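You operate a simulated robot arm through the tools that you are given. There is no shell and no other tool. Be economical: measure what you need, move in short steps, check, and stop when the job is done.

The job below is to be done with a simulated robot arm. You get a single attempt, and the scene is never put back.

TASK
Dry the wet red block in the dryer, then switch it off.
Fine: stand it on a pad and turn it under the hood, where it stays.

It is judged by the outcome, as a careful person would: the job done as asked, and still so three seconds after it is handed in. It fails if anything else is knocked over, pushed out of place, dropped, spilled or broken.

THE ROBOT
A 7-joint arm with a two-finger parallel gripper, fixed in place. Base frame: the origin is at the foot of the arm, x ahead of it, y to its left, z up; the work surface is at about z = 0. Readings come in m, rad, newtons and seconds.
With the tool pointing down near the work surface it reaches from about 0.24 to 0.62 m from the base axis. Its first joint turns from -1.152 to 1.152 rad. Payload 2.6 kg.
The TCP is the grasp point between the finger pads, 0.03 m short of the fingertips. In the tool frame z runs along the fingers and y along their closing line. The gripper opens to 0.094 m. The fingers are 0.028 m wide and 0.01 m thick; the gripper's body (0.05 by 0.096 m) begins 0.055 m behind the TCP.
Orientation is that of the tool frame in the base frame, as a unit quaternion [x, y, z, w]. With the fingers straight down and closing along the base's y, the tool's x points along the base's -x, its y along +y and its z along -z.

THE INTERFACE
- The arm moves only by the tool nudge_tool. Its arguments are lists of equal length, an entry for each row: "xyz": the shift along the base's x, y, z in m, a list of three; "rotation": the turn, a rotation vector about the base's x, y, z in rad, a list of three; "fingers": the finger opening in m, from 0 to 0.094. In form: {"xyz": [[tx, ty, tz], ...], "rotation": [[wx, wy, wz], ...], "fingers": [fingers, ...]}. A call has 1 to 12 rows; each row shifts and turns the commanded pose from where the row before left it. Rows are played at 5 a second. More than 0.05 m and 0.15 rad between two rows, or a gripper value outside its range, and nothing of the call is played. A pose out of reach is approached as far as the arm can. The call stops where the force on the tool passes 70 N (or 10 N more than at its start, if that is more) or the arm is blocked; 0.2 s more then pass. Each finger travels about 0.072 m/s and halts on what it meets, pressing with about 31 N; the grip force reading is that of the motor and also rises with nothing between the fingers. The clock runs only during rows and for 0.2 s after the last one: add rows that do not move to give the fingers time. The reply holds the time, the measured pose of the TCP, the force on the tool along the base axes, the opening and the grip force, in the units named above and with some noise, with the torque about the TCP (base axes, N m) and any sound that the robot's microphone picked up.
- Cameras (640 x 400 px; columns grow to the right, rows downward): "scene" is fixed at [0.0401, 0.4342, 0.5667]; the picture's right is [-0.75, -0.66, 0.00], its down [-0.36, 0.42, -0.83] and it looks along [0.55, -0.63, -0.55] (base axes); focal length 275 px, centre (320, 200). "wrist" rides on the gripper at [0.076, 0.014, -0.103] in the tool frame; the picture's right is [-0.18, 0.98, 0.00], its down [-0.75, -0.14, -0.64] and it looks along [-0.63, -0.12, 0.77] (tool axes); focal length 243 px, centre (320, 200). There is no depth. A picture from a camera that has moved, and an enlarged one, comes with that camera's place and axes in the base frame and with its lens.
- capture(camera): a new picture of that camera. The clock stands still meanwhile.
- zoom(camera, box): a new picture of the part [left, top, right, bottom] of that camera's present view, enlarged. The clock stands still meanwhile.
- job_done(): hands the job in; it is judged then, once.

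Work in short steps. Places have to be worked out from the pictures, the camera data and where the tool is seen: move nearer, look again, correct. Check each grasp and each placing, and mend what went wrong. You have 120 turns and 84 pictures in all, those below and enlarged ones among them. Open the gripper and draw the arm clear of the work before you hand the job in, unless the task says otherwise; then end with one line.

The tools are called by a JSON object that holds its "op" and its "data". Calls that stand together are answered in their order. nudge_tool: Moves the arm, as the interface text tells. Its arguments: {"type":"object","properties":{"xyz":{"type":"array"},"rotation":{"type":"array"},"fingers":{"type":"array"}},"required":["xyz","rotation","fingers"]} The other tools are called the same way: capture (camera) takes a picture; zoom (camera, box) takes an enlarged picture of a part of a camera's view; job_done () hands the job in.

At the start:

```text
time_s: 0.0
position: [0.3508, 0.0261, 0.4063]
ee_rot: [0.0, 1.0, 0.0, -0.001]
contact_force: [-0.4, 0.4, 0.1]
moment: [-0.01, 0.01, 0.03]
gripper_width: 0.0941
gripper_force: 0.0
```

scene: 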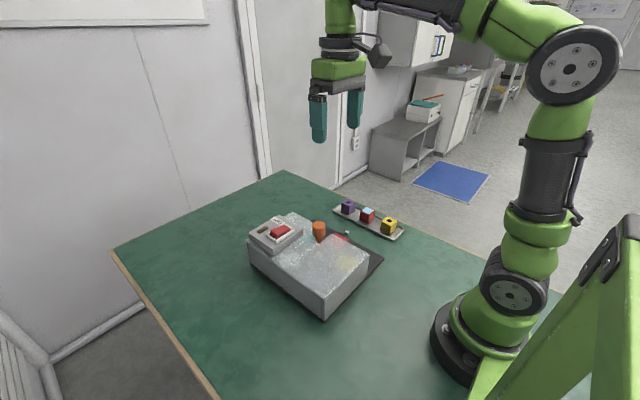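
wrist: 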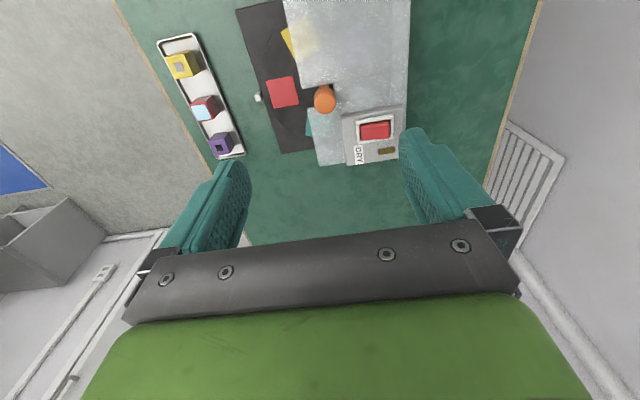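

I see a tray with three blocks, and a device with a hood, a turntable with coloured pads, an orange knob and a red rocker switch. I'll enlarge both views.

{"op": "zoom", "data": {"camera": "scene", "box": [230, 180, 420, 330]}}

{"op": "zoom", "data": {"camera": "wrist", "box": [150, 0, 430, 175]}}

```text
2.67 times, centred on (325, 255) of scene
camera zoom: at [0.0401, 0.4342, 0.5667], right [-0.75, -0.66, 0.0], down [-0.36, 0.42, -0.83], along [0.55, -0.63, -0.55], focal length 733 px, centre (307, 53)
```

zoom: 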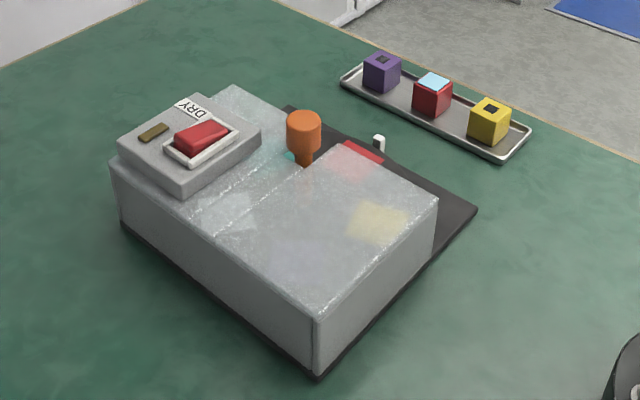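

```text
2.29 times, centred on (290, 88) of wrist
camera zoom: at [0.2751, 0.0404, 0.5099], right [0.18, 0.98, 0.0], down [0.75, -0.14, 0.64], along [0.63, -0.12, -0.77], focal length 555 px, centre (389, 457)
```

zoom: 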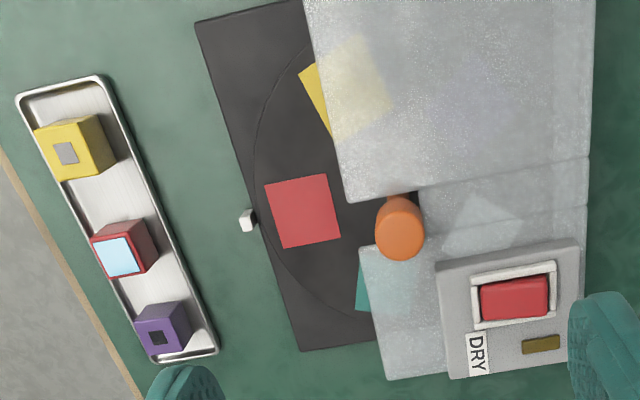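

The red block's top is at about (0.402, -0.216, 0.045) and the knob is near (0.40, 0.02). I move above the block for a closer look.

{"op": "nudge_tool", "data": {"xyz": [[0.006, -0.03, -0.02], [0.006, -0.03, -0.02], [0.006, -0.03, -0.02], [0.006, -0.03, -0.02], [0.006, -0.03, -0.02], [0.007, -0.03, -0.02], [0.007, -0.03, -0.03], [0.007, -0.032, -0.03], [0, 0, 0]], "rotation": [[0, 0, 0], [0, 0, 0], [0, 0, 0], [0, 0, 0], [0, 0, 0], [0, 0, 0], [0, 0, 0], [0, 0, 0], [0, 0, 0]], "fingers": [0.094, 0.094, 0.094, 0.094, 0.094, 0.094, 0.094, 0.094, 0.094]}}

{"op": "capture", "data": {"camera": "wrist"}}

{"op": "zoom", "data": {"camera": "scene", "box": [300, 190, 410, 260]}}

```text
time_s: 2.0
position: [0.4005, -0.2171, 0.226]
ee_rot: [0.0, 1.0, 0.0, 0.0]
contact_force: [-0.3, 0.6, 0.2]
moment: [0.0, -0.04, 0.01]
gripper_width: 0.0939
gripper_force: 0.0
```

```text
79 pictures are left
camera wrist: at [0.3245, -0.2033, 0.3295], right [0.18, 0.98, 0.0], down [0.75, -0.14, 0.64], along [0.63, -0.12, -0.77], focal length 243 px, centre (320, 200)
```

wrist: 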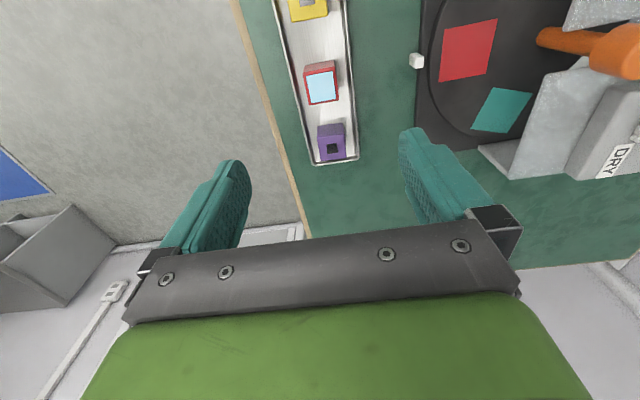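

```text
5.71 times, centred on (355, 225) of scene
camera zoom: at [0.0401, 0.4342, 0.5667], right [-0.75, -0.66, 0.0], down [-0.36, 0.42, -0.83], along [0.55, -0.63, -0.55], focal length 1571 px, centre (120, 57)
```

zoom: 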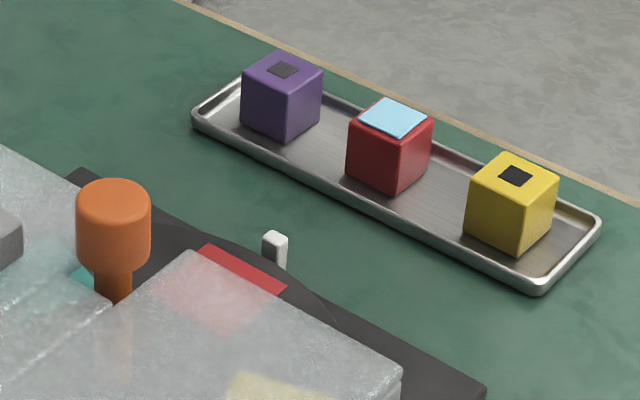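

Block is at about (0.400, -0.2165), slightly rotated. I enlarge to measure its rotation and look at the knob and white peg.

{"op": "zoom", "data": {"camera": "wrist", "box": [280, 50, 376, 110]}}

{"op": "zoom", "data": {"camera": "wrist", "box": [400, 0, 640, 150]}}

```text
6.67 times, centred on (328, 80) of wrist
camera zoom: at [0.3245, -0.2033, 0.3295], right [0.18, 0.98, 0.0], down [0.75, -0.14, 0.64], along [0.63, -0.12, -0.77], focal length 1618 px, centre (267, 1000)
```

zoom: 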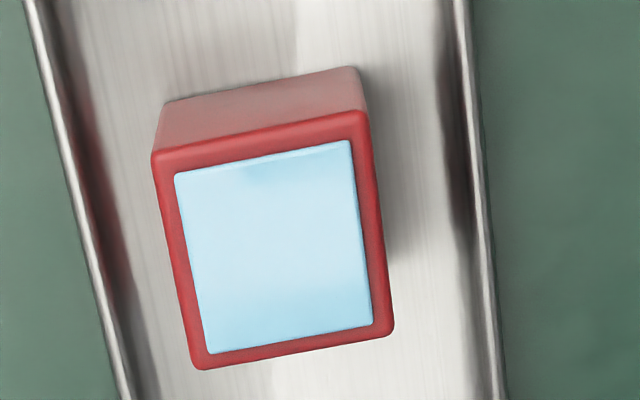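

```text
2.67 times, centred on (520, 75) of wrist
camera zoom: at [0.3245, -0.2033, 0.3295], right [0.18, 0.98, 0.0], down [0.75, -0.14, 0.64], along [0.63, -0.12, -0.77], focal length 647 px, centre (-213, 533)
```

zoom: 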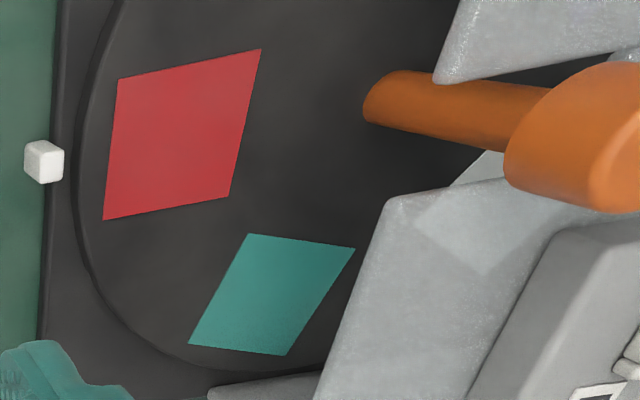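

The block is square to the base axes (~36 mm cube, top z≈0.045); the post is at about (0.401, 0.031), red pad centre at (0.400, -0.049). I narrow the fingers and descend so the tips stay above the tray rim.

{"op": "nudge_tool", "data": {"xyz": [[0, 0, -0.03], [0, 0, -0.04], [0, 0, -0.04], [0, 0, -0.03], [0, 0, 0]], "rotation": [[0, 0, 0], [0, 0, 0], [0, 0, 0], [0, 0, 0], [0, 0, 0]], "fingers": [0.08, 0.066, 0.06, 0.06, 0.06]}}

{"op": "capture", "data": {"camera": "wrist"}}

{"op": "zoom", "data": {"camera": "scene", "box": [300, 150, 430, 250]}}

```text
time_s: 3.2
position: [0.4037, -0.2169, 0.0858]
ee_rot: [0.001, 1.0, 0.0, 0.0]
contact_force: [-0.1, -1.0, 0.5]
moment: [0.03, -0.02, -0.03]
gripper_width: 0.0598
gripper_force: 0.1
```

```text
75 pictures are left
camera wrist: at [0.3273, -0.2027, 0.1884], right [0.19, 0.98, 0.0], down [0.75, -0.14, 0.64], along [0.63, -0.12, -0.77], focal length 243 px, centre (320, 200)
```

wrist: 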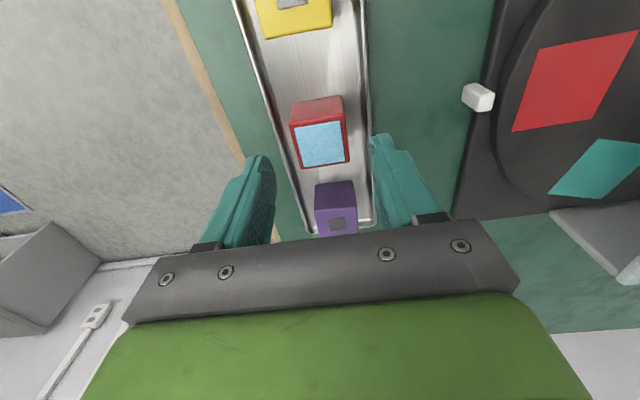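

```text
4.00 times, centred on (365, 200) of scene
camera zoom: at [0.0401, 0.4342, 0.5667], right [-0.75, -0.66, 0.0], down [-0.36, 0.42, -0.83], along [0.55, -0.63, -0.55], focal length 1100 px, centre (140, 200)
```

zoom: 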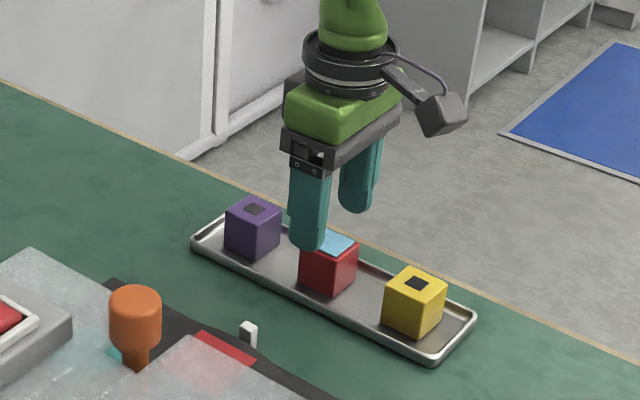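

Block is centred between the fingers in y, with x about 0.399. I lower to z≈0.050 and close.

{"op": "nudge_tool", "data": {"xyz": [[-0.004, 0, -0.016], [0, 0, -0.02], [0, 0, 0], [0, 0, 0], [0, 0, 0], [0, 0, 0]], "rotation": [[0, 0, 0], [0, 0, 0], [0, 0, 0], [0, 0, 0], [0, 0, 0], [0, 0, 0]], "fingers": [0.06, 0.06, 0.06, 0.045, 0.03, 0.03]}}

{"op": "capture", "data": {"camera": "wrist"}}

```text
time_s: 4.6
position: [0.3988, -0.2164, 0.0501]
ee_rot: [-0.001, 1.0, 0.0, -0.001]
contact_force: [0.2, 0.1, -0.3]
moment: [-0.06, 0.0, 0.0]
gripper_width: 0.0353
gripper_force: 30.8
```

```text
73 pictures are left
camera wrist: at [0.3229, -0.2032, 0.1524], right [0.18, 0.98, 0.0], down [0.75, -0.14, 0.64], along [0.63, -0.12, -0.77], focal length 243 px, centre (320, 200)
```

wrist: 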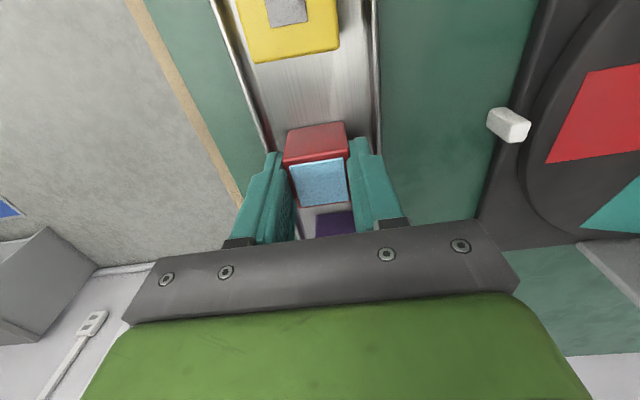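

Gripped at 35 mm width. I lift and carry the block toward the red pad, staying high.

{"op": "nudge_tool", "data": {"xyz": [[0, 0, 0.02], [0, 0, 0.04], [0, 0, 0.04], [0, 0.03, 0], [0, 0.04, 0], [0, 0.04, 0], [0, 0.04, 0], [0.001, 0.016, 0], [0, 0, 0]], "rotation": [[0, 0, 0], [0, 0, 0], [0, 0, 0], [0, 0, 0], [0, 0, 0], [0, 0, 0], [0, 0, 0], [0, 0, 0], [0, 0, 0]], "fingers": [0.03, 0.03, 0.03, 0.03, 0.03, 0.03, 0.03, 0.03, 0.03]}}

{"op": "capture", "data": {"camera": "wrist"}}

{"op": "zoom", "data": {"camera": "scene", "box": [230, 150, 420, 270]}}

```text
time_s: 6.6
position: [0.3985, -0.0507, 0.1502]
ee_rot: [0.001, 1.0, 0.0, 0.0]
contact_force: [0.4, -0.5, -0.6]
moment: [0.02, 0.0, -0.01]
gripper_width: 0.0349
gripper_force: 31.1
```

```text
72 pictures are left
camera wrist: at [0.323, -0.037, 0.2532], right [0.18, 0.98, 0.0], down [0.75, -0.14, 0.64], along [0.63, -0.12, -0.77], focal length 243 px, centre (320, 200)
```

wrist: 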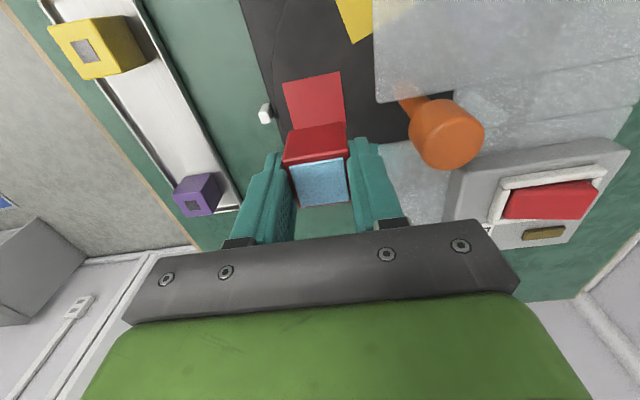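

```text
3.33 times, centred on (325, 210) of scene
camera zoom: at [0.0401, 0.4343, 0.5667], right [-0.75, -0.66, 0.0], down [-0.36, 0.42, -0.83], along [0.55, -0.63, -0.55], focal length 916 px, centre (303, 167)
```

zoom: 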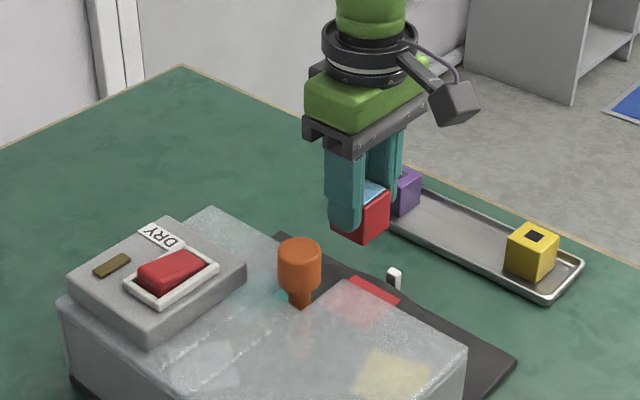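

Pad centre reads about (0.400, -0.053). I lower toward it with a small correction, then check.

{"op": "nudge_tool", "data": {"xyz": [[0.001, -0.002, -0.04], [0, 0, -0.03], [0, 0, -0.012], [0, 0, 0]], "rotation": [[0, 0, 0], [0, 0, 0], [0, 0, 0], [0, 0, 0]], "fingers": [0.03, 0.03, 0.03, 0.03]}}

{"op": "capture", "data": {"camera": "wrist"}}

{"op": "zoom", "data": {"camera": "scene", "box": [270, 170, 400, 270]}}

```text
time_s: 7.6
position: [0.3989, -0.0534, 0.0664]
ee_rot: [0.001, 1.0, 0.0, 0.0]
contact_force: [0.6, -1.3, 0.2]
moment: [-0.04, 0.0, 0.01]
gripper_width: 0.0352
gripper_force: 30.8
```

```text
70 pictures are left
camera wrist: at [0.3237, -0.0381, 0.1702], right [0.19, 0.98, 0.0], down [0.75, -0.14, 0.64], along [0.63, -0.12, -0.77], focal length 243 px, centre (320, 200)
```

wrist: 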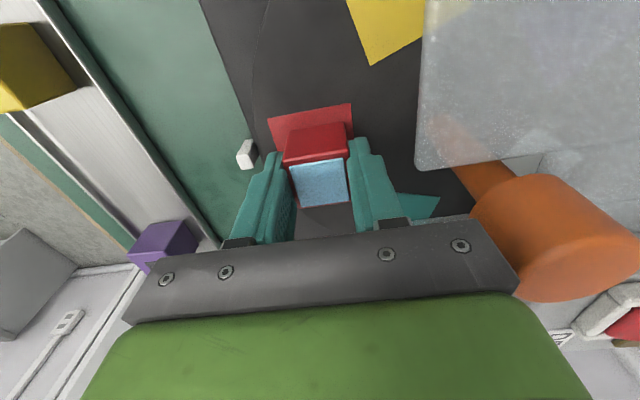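

```text
4.00 times, centred on (335, 220) of scene
camera zoom: at [0.0401, 0.4342, 0.5667], right [-0.75, -0.66, 0.0], down [-0.36, 0.42, -0.83], along [0.55, -0.63, -0.55], focal length 1100 px, centre (260, 120)
```

zoom: 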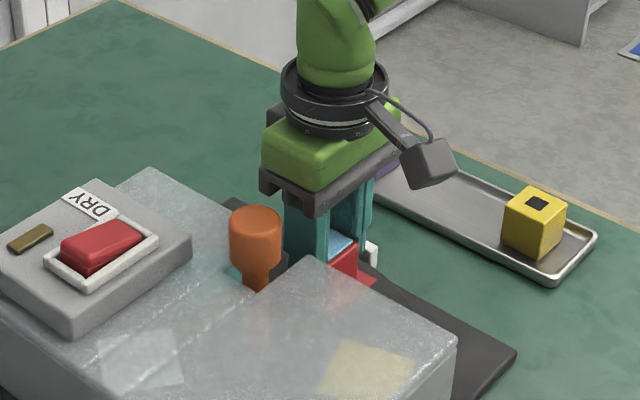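

Block sits over the pad, with about 1 cm to go. I lower slowly looking for contact.

{"op": "nudge_tool", "data": {"xyz": [[0.003, -0.001, -0.004], [0, 0, -0.003], [0, 0, -0.002], [0, 0, 0]], "rotation": [[0, 0, 0], [0, 0, 0], [0, 0, 0], [0, 0, 0]], "fingers": [0.03, 0.03, 0.03, 0.03]}}

```text
time_s: 8.6
position: [0.4055, -0.0527, 0.0637]
ee_rot: [0.0, 1.0, 0.0, 0.006]
contact_force: [-2.3, 9.0, 53.9]
moment: [0.25, 0.48, 0.11]
gripper_width: 0.0353
gripper_force: 30.9
```

Contact already, at about z=0.064 (pad surface ≈ 0.02). I ease up to relieve the push before releasing.

{"op": "nudge_tool", "data": {"xyz": [[-0.001, 0, 0.004], [0, 0, 0.003], [0, 0, 0]], "rotation": [[0, 0, 0], [0, 0, 0], [0, 0, 0]], "fingers": [0.03, 0.03, 0.03]}}

{"op": "zoom", "data": {"camera": "wrist", "box": [220, 80, 460, 230]}}

{"op": "zoom", "data": {"camera": "scene", "box": [310, 200, 380, 250]}}

```text
time_s: 9.4
position: [0.3993, -0.0546, 0.065]
ee_rot: [0.001, 1.0, -0.001, -0.002]
contact_force: [0.1, 0.1, 0.2]
moment: [0.02, 0.0, -0.01]
gripper_width: 0.0353
gripper_force: 30.7
```

```text
2.67 times, centred on (340, 155) of wrist
camera zoom: at [0.3243, -0.0401, 0.1682], right [0.19, 0.98, 0.0], down [0.76, -0.14, 0.64], along [0.63, -0.12, -0.77], focal length 647 px, centre (267, 320)
```

zoom: 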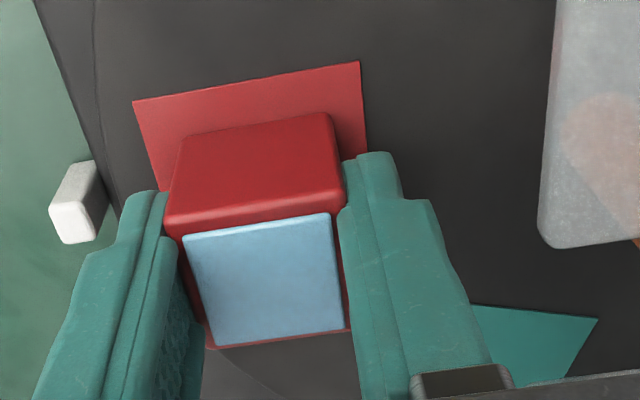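

```text
8.00 times, centred on (345, 225) of scene
camera zoom: at [0.0401, 0.4342, 0.5667], right [-0.75, -0.66, 0.0], down [-0.36, 0.42, -0.83], along [0.55, -0.63, -0.55], focal length 2199 px, centre (120, 0)
```

zoom: 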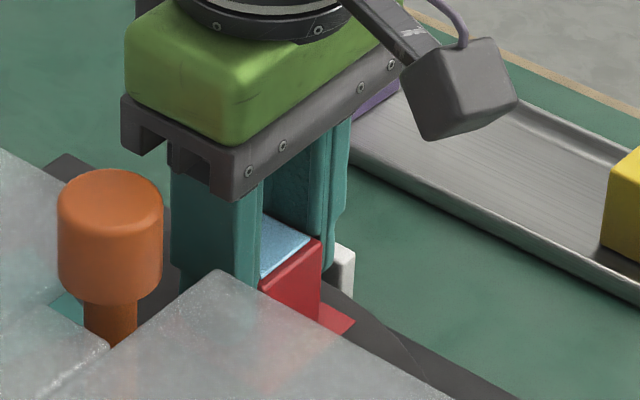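

The block is centred on the pad, just above/at it. I lower 1.5 mm and open slightly, then rise.

{"op": "nudge_tool", "data": {"xyz": [[0, 0, -0.0015], [0, 0, 0], [0, 0, 0], [0, 0, 0]], "rotation": [[0, 0, 0], [0, 0, 0], [0, 0, 0], [0, 0, 0]], "fingers": [0.03, 0.045, 0.055, 0.055]}}

{"op": "nudge_tool", "data": {"xyz": [[0, 0, 0.02], [0, 0, 0.04], [0, 0, 0.05], [0, 0, 0.05], [0, 0, 0]], "rotation": [[0, 0, 0], [0, 0, 0], [0, 0, 0], [0, 0, 0], [0, 0, 0]], "fingers": [0.055, 0.055, 0.055, 0.055, 0.055]}}

{"op": "capture", "data": {"camera": "wrist"}}

{"op": "zoom", "data": {"camera": "scene", "box": [230, 170, 400, 330]}}

```text
time_s: 10.4
position: [0.4021, -0.0535, 0.0658]
ee_rot: [0.0, 1.0, -0.001, 0.001]
contact_force: [0.5, 0.2, 0.3]
moment: [-0.01, 0.03, -0.03]
gripper_width: 0.0547
gripper_force: 0.0
```

```text
time_s: 11.6
position: [0.4017, -0.0532, 0.2286]
ee_rot: [0.0, 1.0, 0.0, -0.001]
contact_force: [1.0, 0.3, -0.2]
moment: [-0.01, 0.01, 0.02]
gripper_width: 0.0552
gripper_force: 0.1
```

```text
66 pictures are left
camera wrist: at [0.326, -0.0391, 0.3306], right [0.18, 0.98, 0.0], down [0.75, -0.14, 0.64], along [0.63, -0.12, -0.77], focal length 243 px, centre (320, 200)
```

wrist: 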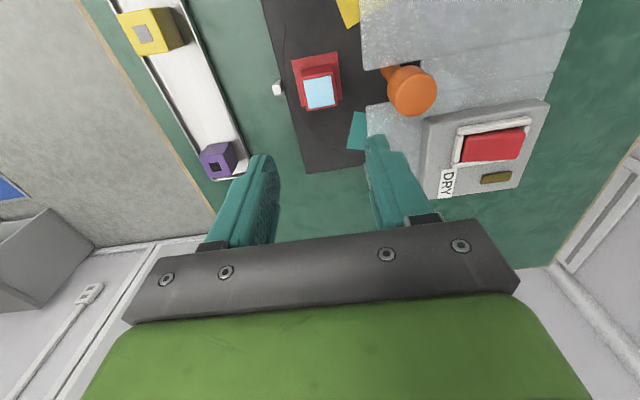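

```text
2.50 times, centred on (315, 250) of scene
camera zoom: at [0.0401, 0.4342, 0.5667], right [-0.75, -0.66, 0.0], down [-0.36, 0.42, -0.83], along [0.55, -0.63, -0.55], focal length 687 px, centre (332, 75)
```

zoom: 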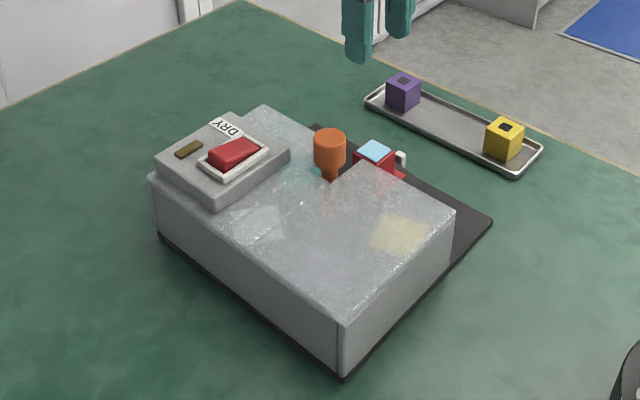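

Block stands on the pad. The knob is at about (0.400, 0.023), head z≈0.085–0.127; hood top z≈0.08. I go above the knob while yawing +72° and look.

{"op": "nudge_tool", "data": {"xyz": [[0, 0.01, 0], [0, 0.01, 0], [0, 0.01, 0], [0, 0.01, 0], [0, 0.01, -0.01], [0, 0.01, -0.01], [0, 0.01, -0.01], [0, 0.006, -0.01], [-0.001, 0.001, 0], [0, 0, 0]], "rotation": [[0, 0, 0.14], [0, 0, 0.14], [0, 0, 0.14], [0, 0, 0.14], [0, 0, 0.14], [0, 0, 0.14], [0, 0, 0.14], [0, 0, 0.14], [0, 0, 0.14], [0, 0, 0]], "fingers": [0.055, 0.055, 0.055, 0.055, 0.055, 0.055, 0.055, 0.055, 0.055, 0.055]}}

{"op": "capture", "data": {"camera": "wrist"}}

{"op": "zoom", "data": {"camera": "scene", "box": [230, 130, 400, 270]}}

```text
time_s: 13.8
position: [0.4016, 0.0233, 0.1858]
ee_rot: [-0.59, 0.807, 0.0, 0.0]
contact_force: [0.7, -1.2, 0.1]
moment: [-0.02, -0.01, 0.0]
gripper_width: 0.0549
gripper_force: 0.0
```

```text
64 pictures are left
camera wrist: at [0.3645, -0.0447, 0.2884], right [-0.88, 0.47, 0.0], down [0.36, 0.67, 0.64], along [0.3, 0.57, -0.77], focal length 243 px, centre (320, 200)
```

wrist: 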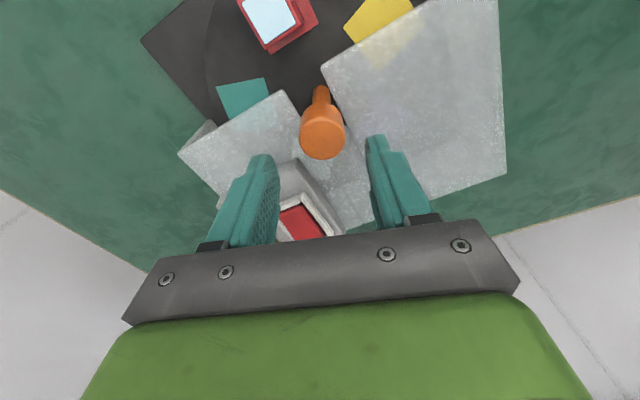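

```text
2.86 times, centred on (315, 200) of scene
camera zoom: at [0.0401, 0.4342, 0.5667], right [-0.75, -0.66, 0.0], down [-0.36, 0.42, -0.83], along [0.55, -0.63, -0.55], focal length 786 px, centre (334, 200)
```

zoom: 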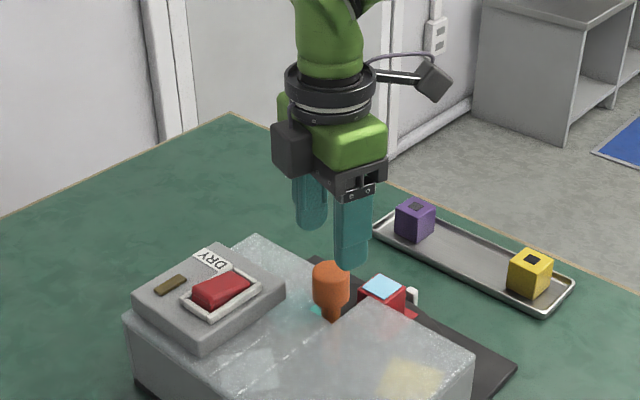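

Knob axis reads (0.400, 0.0255). I correct slightly and lower to z≈0.120 with the fingers either side of the head.

{"op": "nudge_tool", "data": {"xyz": [[-0.0015, 0.002, -0.02], [0, 0, -0.016], [0, 0, 0]], "rotation": [[0, 0, 0], [0, 0, 0], [0, 0, 0]], "fingers": [0.055, 0.055, 0.055]}}

{"op": "capture", "data": {"camera": "wrist"}}

{"op": "zoom", "data": {"camera": "scene", "box": [270, 160, 390, 260]}}

```text
time_s: 14.6
position: [0.4, 0.0261, 0.1491]
ee_rot: [-0.588, 0.809, 0.001, 0.001]
contact_force: [1.0, -0.1, -0.9]
moment: [0.0, -0.01, 0.01]
gripper_width: 0.0549
gripper_force: 0.1
```

```text
62 pictures are left
camera wrist: at [0.3632, -0.042, 0.2522], right [-0.88, 0.48, 0.0], down [0.37, 0.67, 0.64], along [0.31, 0.56, -0.77], focal length 243 px, centre (320, 200)
```

wrist: 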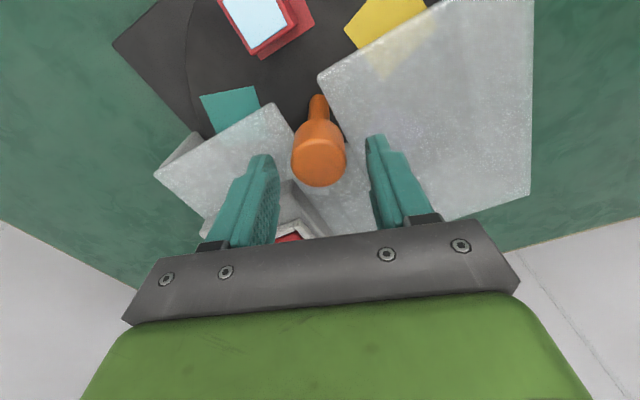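

```text
4.00 times, centred on (330, 210) of scene
camera zoom: at [0.0401, 0.4342, 0.5667], right [-0.75, -0.66, 0.0], down [-0.36, 0.42, -0.83], along [0.55, -0.63, -0.55], focal length 1100 px, centre (280, 160)
```

zoom: 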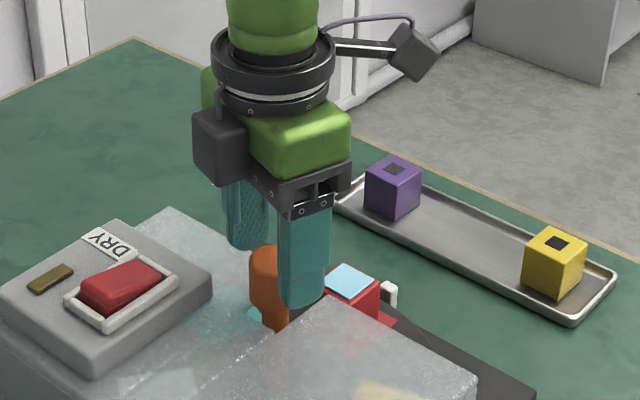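

Knob lies between the fingers. I lower 28 mm more, then close on it.

{"op": "nudge_tool", "data": {"xyz": [[0, 0, -0.014], [0, 0, -0.014], [0, 0, 0], [0, 0, 0], [0, 0, 0], [0, 0, 0]], "rotation": [[0, 0, 0], [0, 0, 0], [0, 0, 0], [0, 0, 0], [0, 0, 0], [0, 0, 0]], "fingers": [0.055, 0.055, 0.045, 0.035, 0.025, 0.025]}}

{"op": "zoom", "data": {"camera": "scene", "box": [270, 160, 390, 260]}}

```text
time_s: 16.0
position: [0.4011, 0.0256, 0.1197]
ee_rot: [-0.589, 0.808, 0.0, 0.001]
contact_force: [5.8, -1.2, -6.9]
moment: [0.13, -0.09, 0.0]
gripper_width: 0.0338
gripper_force: 44.2
```

```text
4.00 times, centred on (330, 210) of scene
camera zoom: at [0.0401, 0.4342, 0.5667], right [-0.75, -0.66, 0.0], down [-0.36, 0.42, -0.83], along [0.55, -0.63, -0.55], focal length 1100 px, centre (280, 160)
```

zoom: 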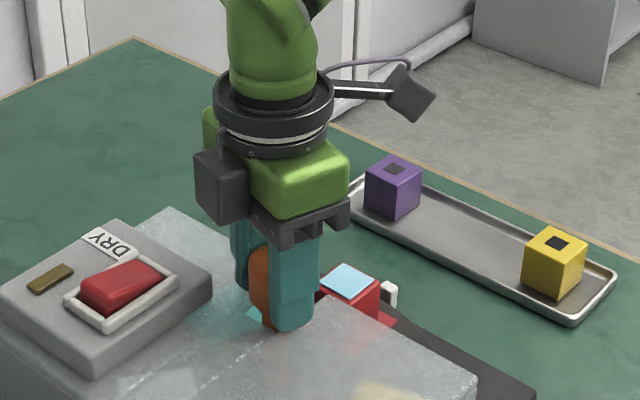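

Gripped the knob (34 mm), low side forces. I turn clockwise a little (0.2 rad) to test the feel.

{"op": "nudge_tool", "data": {"xyz": [[0, 0, 0], [0, 0, 0], [0, 0, 0]], "rotation": [[0, 0, -0.1], [0, 0, -0.1], [0, 0, 0]], "fingers": [0.025, 0.025, 0.025]}}

{"op": "capture", "data": {"camera": "wrist"}}

```text
time_s: 16.8
position: [0.4012, 0.0253, 0.1202]
ee_rot: [-0.505, 0.863, -0.001, 0.001]
contact_force: [28.0, -0.2, -21.6]
moment: [0.3, 0.63, 0.03]
gripper_width: 0.0337
gripper_force: 44.5
```

```text
59 pictures are left
camera wrist: at [0.3507, -0.0338, 0.2241], right [-0.77, 0.64, 0.0], down [0.49, 0.59, 0.64], along [0.41, 0.49, -0.77], focal length 243 px, centre (320, 200)
```

wrist: 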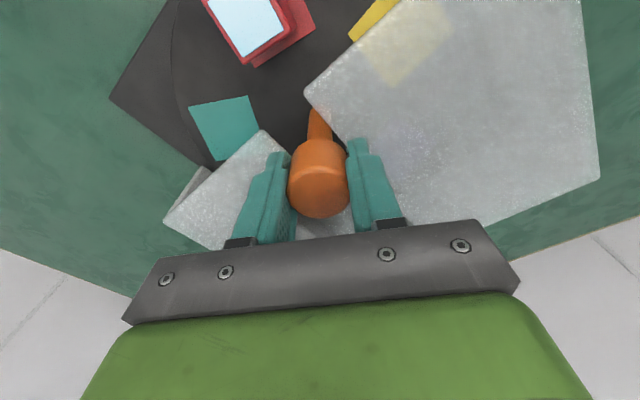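

Side force has grown to ~28 N in x while torque is nil. I check whether the disc actually turned.

{"op": "zoom", "data": {"camera": "scene", "box": [250, 180, 400, 290]}}

{"op": "zoom", "data": {"camera": "wrist", "box": [180, 0, 420, 150]}}

```text
3.64 times, centred on (325, 235) of scene
camera zoom: at [0.0402, 0.4342, 0.5667], right [-0.75, -0.66, 0.0], down [-0.36, 0.42, -0.83], along [0.55, -0.63, -0.55], focal length 1000 px, centre (302, 73)
```

zoom: 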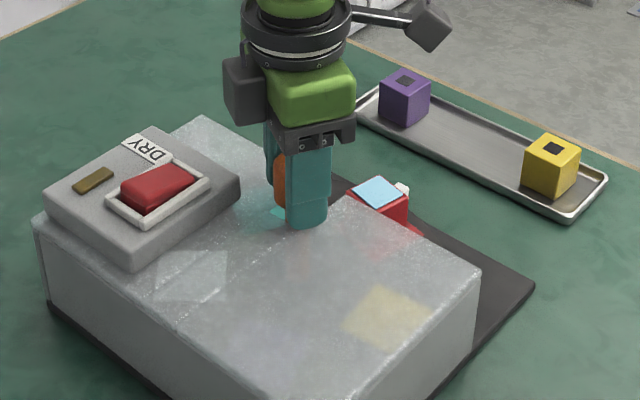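

```text
2.67 times, centred on (300, 75) of wrist
camera zoom: at [0.3507, -0.0338, 0.2241], right [-0.77, 0.64, 0.0], down [0.49, 0.59, 0.64], along [0.41, 0.49, -0.77], focal length 647 px, centre (373, 533)
```

zoom: 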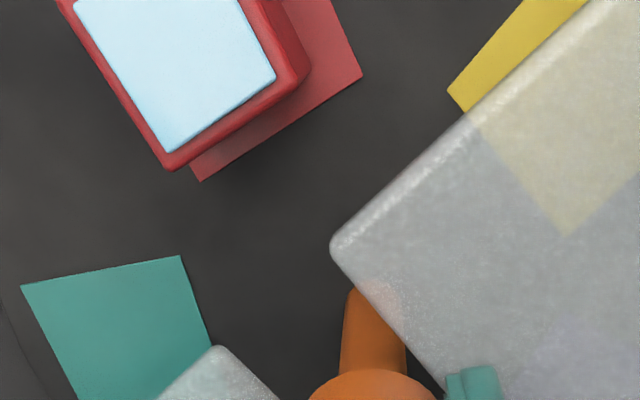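

The disc did turn with the knob. I relieve the side load by shifting the command slightly (+x, -z).

{"op": "nudge_tool", "data": {"xyz": [[0.002, 0, -0.002], [0, 0, 0]], "rotation": [[0, 0, 0], [0, 0, 0]], "fingers": [0.025, 0.025]}}

```text
time_s: 17.4
position: [0.3995, 0.0259, 0.1213]
ee_rot: [-0.504, 0.864, -0.001, 0.0]
contact_force: [-18.1, -6.2, 35.7]
moment: [-0.25, -0.16, 0.04]
gripper_width: 0.0338
gripper_force: 45.2
```

Over-corrected; about 25 N/mm. I undo roughly half.

{"op": "nudge_tool", "data": {"xyz": [[-0.0008, -0.0003, 0.0012], [0, 0, 0]], "rotation": [[0, 0, 0], [0, 0, 0]], "fingers": [0.025, 0.025]}}

```text
time_s: 18.0
position: [0.4013, 0.0249, 0.1223]
ee_rot: [-0.505, 0.863, 0.0, 0.001]
contact_force: [-10.8, -2.0, 32.2]
moment: [-0.54, 0.94, -0.02]
gripper_width: 0.0337
gripper_force: 44.8
```

Still some vertical load; raise another 1.2 mm and continue turning a bit.

{"op": "nudge_tool", "data": {"xyz": [[-0.0004, 0, 0.0012], [0, 0, 0], [0, 0, 0], [0, 0, 0]], "rotation": [[0, 0, 0], [0, 0, -0.12], [0, 0, -0.12], [0, 0, 0]], "fingers": [0.025, 0.025, 0.025, 0.025]}}

```text
time_s: 19.0
position: [0.4011, 0.0261, 0.1215]
ee_rot: [-0.398, 0.918, 0.0, 0.0]
contact_force: [11.5, -2.0, -5.9]
moment: [0.77, -0.4, -0.01]
gripper_width: 0.0339
gripper_force: 45.1
```

Loads are small. I continue the clockwise turn by 0.48 rad.

{"op": "nudge_tool", "data": {"xyz": [[0, 0, 0], [0, 0, 0], [0, 0, 0], [0, 0, 0], [0, 0, 0]], "rotation": [[0, 0, -0.12], [0, 0, -0.12], [0, 0, -0.12], [0, 0, -0.12], [0, 0, 0]], "fingers": [0.025, 0.025, 0.025, 0.025, 0.025]}}

{"op": "capture", "data": {"camera": "wrist"}}

{"op": "zoom", "data": {"camera": "scene", "box": [230, 180, 400, 330]}}

```text
time_s: 20.2
position: [0.4024, 0.0248, 0.1212]
ee_rot: [-0.168, 0.986, -0.001, 0.002]
contact_force: [26.9, -5.9, -18.4]
moment: [0.04, 0.72, 0.01]
gripper_width: 0.0341
gripper_force: 45.0
```

```text
56 pictures are left
camera wrist: at [0.3243, 0.0135, 0.2241], right [-0.15, 0.99, 0.0], down [0.76, 0.12, 0.64], along [0.64, 0.1, -0.77], focal length 243 px, centre (320, 200)
```

wrist: 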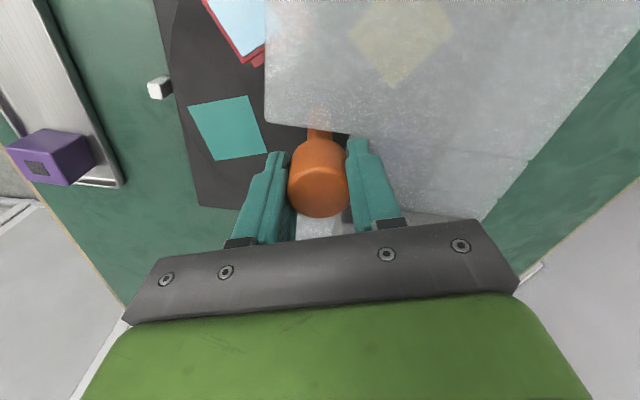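

```text
2.67 times, centred on (315, 255) of scene
camera zoom: at [0.0402, 0.4342, 0.5667], right [-0.75, -0.66, 0.0], down [-0.36, 0.42, -0.83], along [0.55, -0.63, -0.55], focal length 733 px, centre (333, 53)
```

zoom: 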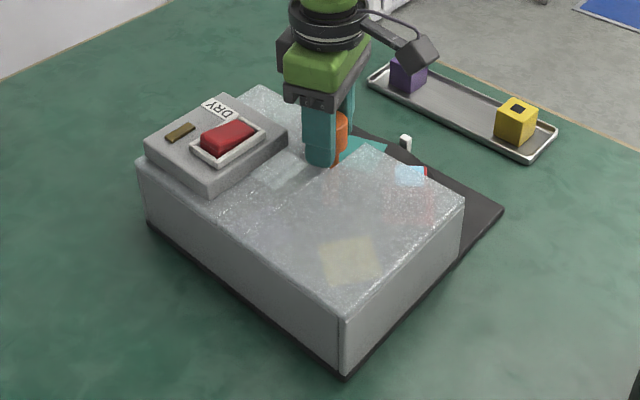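

The block is moving under the hood's edge cleanly. I trim the load slightly and keep turning.

{"op": "nudge_tool", "data": {"xyz": [[0.0008, 0, -0.0004], [0, 0, 0], [0, 0, 0], [0, 0, 0], [0, 0, 0]], "rotation": [[0, 0, -0.1], [0, 0, -0.12], [0, 0, -0.12], [0, 0, -0.12], [0, 0, 0]], "fingers": [0.025, 0.025, 0.025, 0.025, 0.025]}}

{"op": "zoom", "data": {"camera": "scene", "box": [230, 180, 400, 330]}}

```text
time_s: 21.4
position: [0.401, 0.0251, 0.1224]
ee_rot: [0.063, 0.998, -0.001, 0.0]
contact_force: [12.2, -19.4, -14.2]
moment: [0.53, 0.2, 0.01]
gripper_width: 0.0339
gripper_force: 45.3
```

```text
2.67 times, centred on (315, 255) of scene
camera zoom: at [0.0402, 0.4342, 0.5667], right [-0.75, -0.66, 0.0], down [-0.36, 0.42, -0.83], along [0.55, -0.63, -0.55], focal length 733 px, centre (333, 53)
```

zoom: 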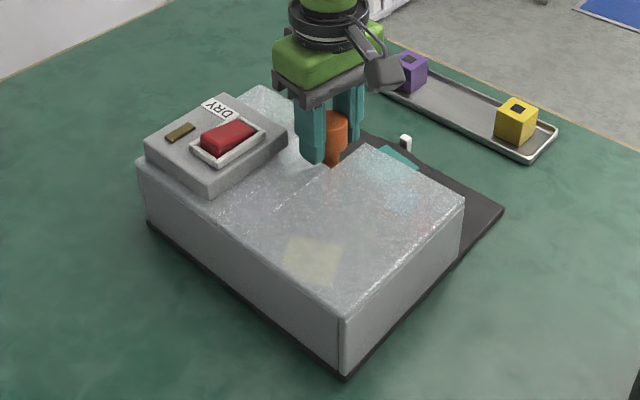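

Continuing; block is now under the hood. I trim -y and turn further.

{"op": "nudge_tool", "data": {"xyz": [[0.0004, -0.0008, -0.0003], [0, 0, 0], [0, 0, 0], [0, 0, 0], [0, 0, 0]], "rotation": [[0, 0, -0.1], [0, 0, -0.12], [0, 0, -0.12], [0, 0, -0.12], [0, 0, 0]], "fingers": [0.025, 0.025, 0.025, 0.025, 0.025]}}

{"op": "zoom", "data": {"camera": "scene", "box": [230, 180, 400, 330]}}

```text
time_s: 22.6
position: [0.4019, 0.0247, 0.1225]
ee_rot: [0.289, 0.957, 0.0, 0.0]
contact_force: [-21.9, -18.0, 29.6]
moment: [0.04, 0.6, 0.01]
gripper_width: 0.0336
gripper_force: 44.8
```

```text
2.67 times, centred on (315, 255) of scene
camera zoom: at [0.0399, 0.4342, 0.5668], right [-0.75, -0.66, 0.0], down [-0.36, 0.42, -0.83], along [0.55, -0.63, -0.55], focal length 733 px, centre (333, 53)
```

zoom: 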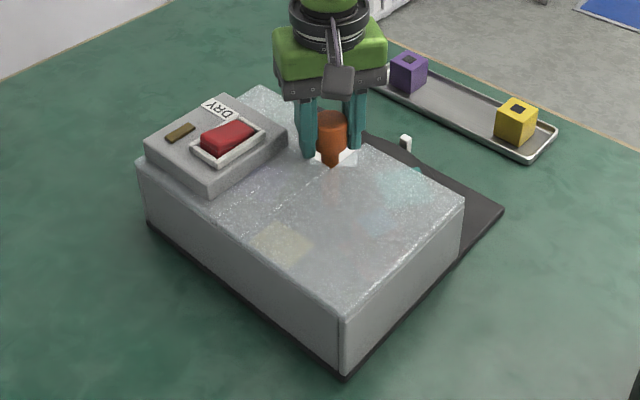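

Still turning cleanly. I trim and turn the remaining ~0.67 rad in part.

{"op": "nudge_tool", "data": {"xyz": [[-0.0006, -0.0006, 0.0008], [0, 0, 0], [0, 0, 0], [0, 0, 0], [0, 0, 0]], "rotation": [[0, 0, -0.06], [0, 0, -0.1], [0, 0, -0.1], [0, 0, -0.08], [0, 0, 0]], "fingers": [0.025, 0.025, 0.025, 0.025, 0.025]}}

{"op": "nudge_tool", "data": {"xyz": [[0, 0, 0], [0, 0, 0], [0, 0, 0], [0, 0, 0], [0, 0, 0]], "rotation": [[0, 0, -0.06], [0, 0, -0.1], [0, 0, -0.1], [0, 0, -0.07], [0, 0, 0]], "fingers": [0.025, 0.025, 0.025, 0.025, 0.025]}}

{"op": "zoom", "data": {"camera": "scene", "box": [230, 180, 400, 330]}}

{"op": "capture", "data": {"camera": "wrist"}}

```text
time_s: 23.8
position: [0.4005, 0.0238, 0.1214]
ee_rot: [0.446, 0.895, 0.0, 0.0]
contact_force: [-17.2, -13.6, 13.6]
moment: [0.0, -0.55, -0.03]
gripper_width: 0.0338
gripper_force: 44.9
```

```text
time_s: 25.0
position: [0.3998, 0.0232, 0.1204]
ee_rot: [0.587, 0.81, -0.001, 0.0]
contact_force: [-9.8, -15.0, -5.0]
moment: [0.64, 0.01, 0.01]
gripper_width: 0.0338
gripper_force: 45.0
```

```text
2.67 times, centred on (315, 255) of scene
camera zoom: at [0.0401, 0.4342, 0.5668], right [-0.75, -0.66, 0.0], down [-0.36, 0.42, -0.83], along [0.55, -0.63, -0.55], focal length 733 px, centre (333, 53)
```

zoom: 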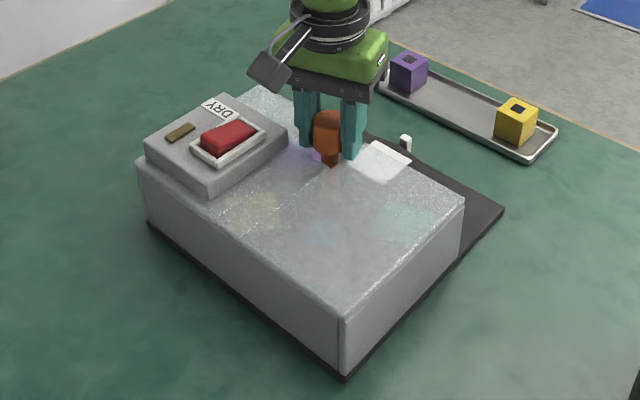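

```text
51 pictures are left
camera wrist: at [0.3906, 0.1008, 0.2242], right [0.99, 0.13, 0.0], down [0.1, -0.76, 0.64], along [0.08, -0.64, -0.77], focal length 243 px, centre (320, 200)
```

wrist: 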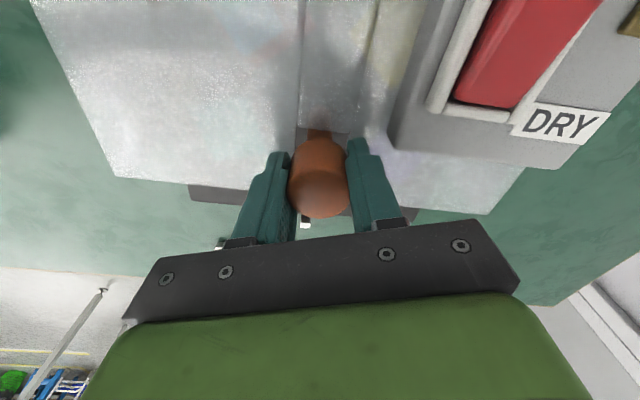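

The white pad is at the loading position and the red block is seen through the hood, fully beneath it. I release and rise straight up.

{"op": "nudge_tool", "data": {"xyz": [[0, 0, 0], [0, 0, 0], [0, 0, 0.02], [0, 0, 0.03], [0, 0, 0.04], [0, 0, 0.05], [0, 0, 0]], "rotation": [[0, 0, 0], [0, 0, 0], [0, 0, 0], [0, 0, 0], [0, 0, 0], [0, 0, 0], [0, 0, 0]], "fingers": [0.046, 0.046, 0.046, 0.046, 0.046, 0.046, 0.046]}}

{"op": "capture", "data": {"camera": "wrist"}}

{"op": "zoom", "data": {"camera": "scene", "box": [230, 180, 400, 330]}}

```text
time_s: 26.6
position: [0.3997, 0.0233, 0.2634]
ee_rot: [0.586, 0.81, -0.001, 0.0]
contact_force: [-0.5, 0.2, 0.3]
moment: [-0.01, 0.01, 0.0]
gripper_width: 0.0461
gripper_force: 0.0
```

```text
50 pictures are left
camera wrist: at [0.3897, 0.1005, 0.3659], right [0.99, 0.13, 0.0], down [0.1, -0.76, 0.64], along [0.09, -0.64, -0.77], focal length 243 px, centre (320, 200)
```

wrist: 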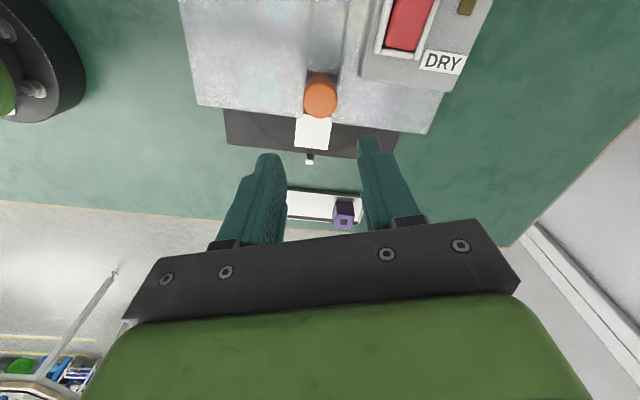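

```text
2.67 times, centred on (315, 255) of scene
camera zoom: at [0.0401, 0.4342, 0.5667], right [-0.75, -0.66, 0.0], down [-0.36, 0.42, -0.83], along [0.55, -0.63, -0.55], focal length 733 px, centre (333, 53)
```

zoom: 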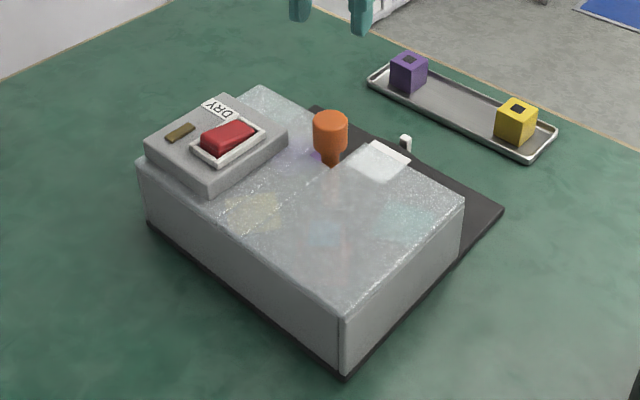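

The disc stayed. Now I study the rocker switch and lamp while yawing back to the default orientation above it.

{"op": "nudge_tool", "data": {"xyz": [[0, 0, 0], [0, 0, 0], [0, 0, 0], [0, 0, 0], [0, 0, 0], [0, 0, 0], [0, 0, 0], [0, 0, 0], [0, 0, 0], [0, 0, 0]], "rotation": [[0, 0, 0.14], [0, 0, 0.14], [0, 0, 0.14], [0, 0, 0.14], [0, 0, 0.14], [0, 0, 0.14], [0, 0, 0.14], [0, 0, 0.14], [0, 0, 0.13], [0, 0, 0]], "fingers": [0.03, 0.015, 0, 0, 0, 0, 0, 0, 0, 0]}}

{"op": "capture", "data": {"camera": "wrist"}}

{"op": "zoom", "data": {"camera": "scene", "box": [240, 200, 320, 260]}}

```text
time_s: 28.8
position: [0.4012, 0.0247, 0.2631]
ee_rot: [-0.001, 1.0, 0.001, -0.001]
contact_force: [0.4, 0.2, -0.5]
moment: [-0.02, 0.03, 0.0]
gripper_width: 0.0002
gripper_force: 30.7
```

```text
48 pictures are left
camera wrist: at [0.3249, 0.0387, 0.3656], right [0.18, 0.98, 0.0], down [0.75, -0.14, 0.64], along [0.63, -0.12, -0.77], focal length 243 px, centre (320, 200)
```

wrist: 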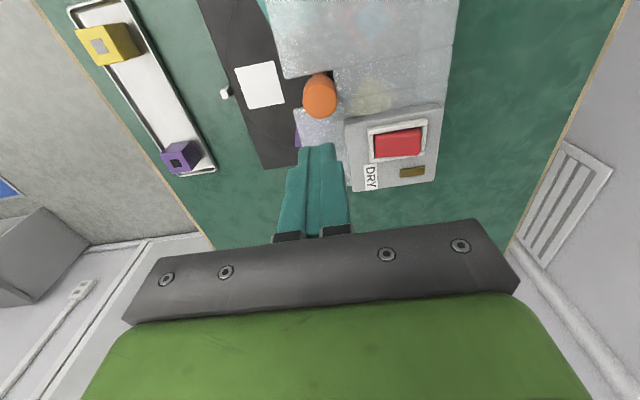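

```text
6.67 times, centred on (280, 230) of scene
camera zoom: at [0.0401, 0.4342, 0.5667], right [-0.75, -0.66, 0.0], down [-0.36, 0.42, -0.83], along [0.55, -0.63, -0.55], focal length 1833 px, centre (587, 0)
```

zoom: 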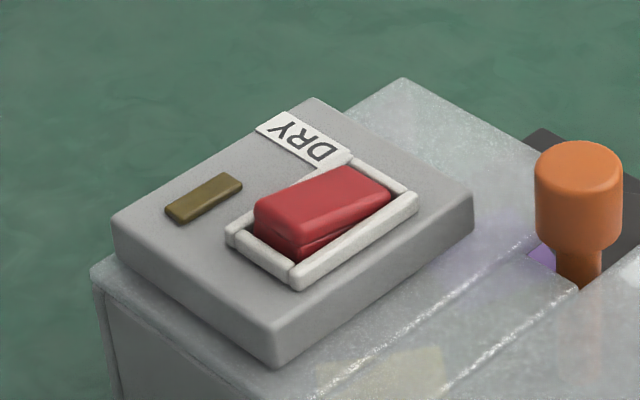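

Rocker centre is about (0.462, 0.100, 0.12); its -y end is down and +y end raised, lamp dark (off). I hover closed fingertips above the raised +y end.

{"op": "nudge_tool", "data": {"xyz": [[0.02, 0.03, 0], [0.02, 0.03, -0.015], [0.022, 0.029, -0.02], [0, 0, -0.02], [0, 0, -0.02], [0, 0, 0]], "rotation": [[0, 0, 0], [0, 0, 0], [0, 0, 0], [0, 0, 0], [0, 0, 0], [0, 0, 0]], "fingers": [0, 0, 0, 0, 0, 0]}}

{"op": "zoom", "data": {"camera": "wrist", "box": [220, 80, 420, 240]}}

{"op": "zoom", "data": {"camera": "scene", "box": [240, 170, 330, 250]}}

```text
time_s: 30.2
position: [0.4629, 0.1145, 0.1878]
ee_rot: [0.001, 1.0, -0.001, -0.001]
contact_force: [-0.1, -0.1, 0.3]
moment: [-0.02, 0.02, 0.02]
gripper_width: 0.0
gripper_force: 30.9
```

```text
2.50 times, centred on (320, 160) of wrist
camera zoom: at [0.3869, 0.1293, 0.2903], right [0.19, 0.98, 0.0], down [0.75, -0.14, 0.64], along [0.63, -0.12, -0.77], focal length 606 px, centre (320, 300)
```

zoom: 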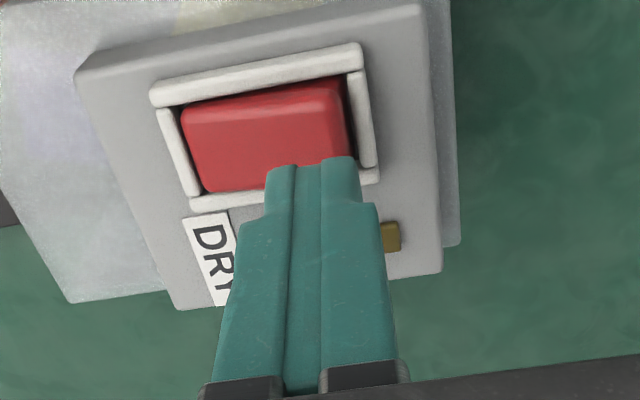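

```text
5.00 times, centred on (285, 210) of scene
camera zoom: at [0.0401, 0.4342, 0.5667], right [-0.75, -0.66, 0.0], down [-0.36, 0.42, -0.83], along [0.55, -0.63, -0.55], focal length 1375 px, centre (495, 150)
```

zoom: 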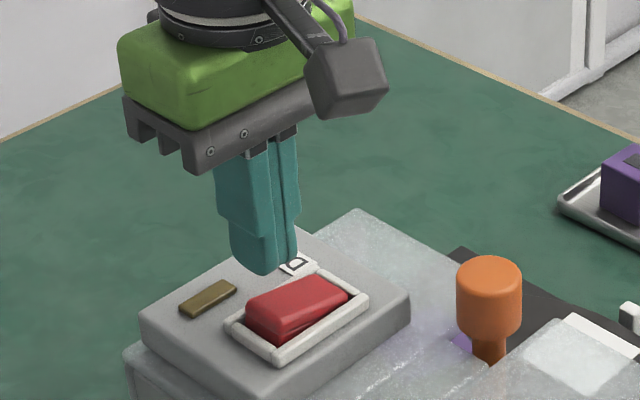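

Target point (0.460, 0.114). I descend to just above, then press in small steps.

{"op": "nudge_tool", "data": {"xyz": [[-0.002, 0, -0.015], [0, 0, -0.012], [0, 0, -0.004], [0, 0, -0.002], [0, 0, 0]], "rotation": [[0, 0, 0], [0, 0, 0], [0, 0, 0], [0, 0, 0], [0, 0, 0]], "fingers": [0, 0, 0, 0, 0]}}

{"op": "zoom", "data": {"camera": "scene", "box": [240, 180, 330, 260]}}

```text
time_s: 31.4
position: [0.461, 0.1155, 0.1574]
ee_rot: [0.002, 1.0, 0.001, 0.002]
contact_force: [-10.2, 6.7, 26.8]
moment: [-0.01, 0.38, -0.08]
gripper_width: 0.0
gripper_force: 30.6
```

```text
5.00 times, centred on (285, 220) of scene
camera zoom: at [0.0399, 0.4342, 0.5668], right [-0.75, -0.66, 0.0], down [-0.36, 0.42, -0.83], along [0.55, -0.63, -0.55], focal length 1375 px, centre (495, 100)
```

zoom: 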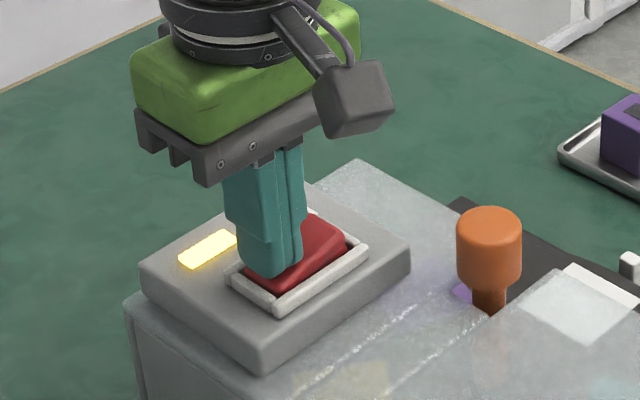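

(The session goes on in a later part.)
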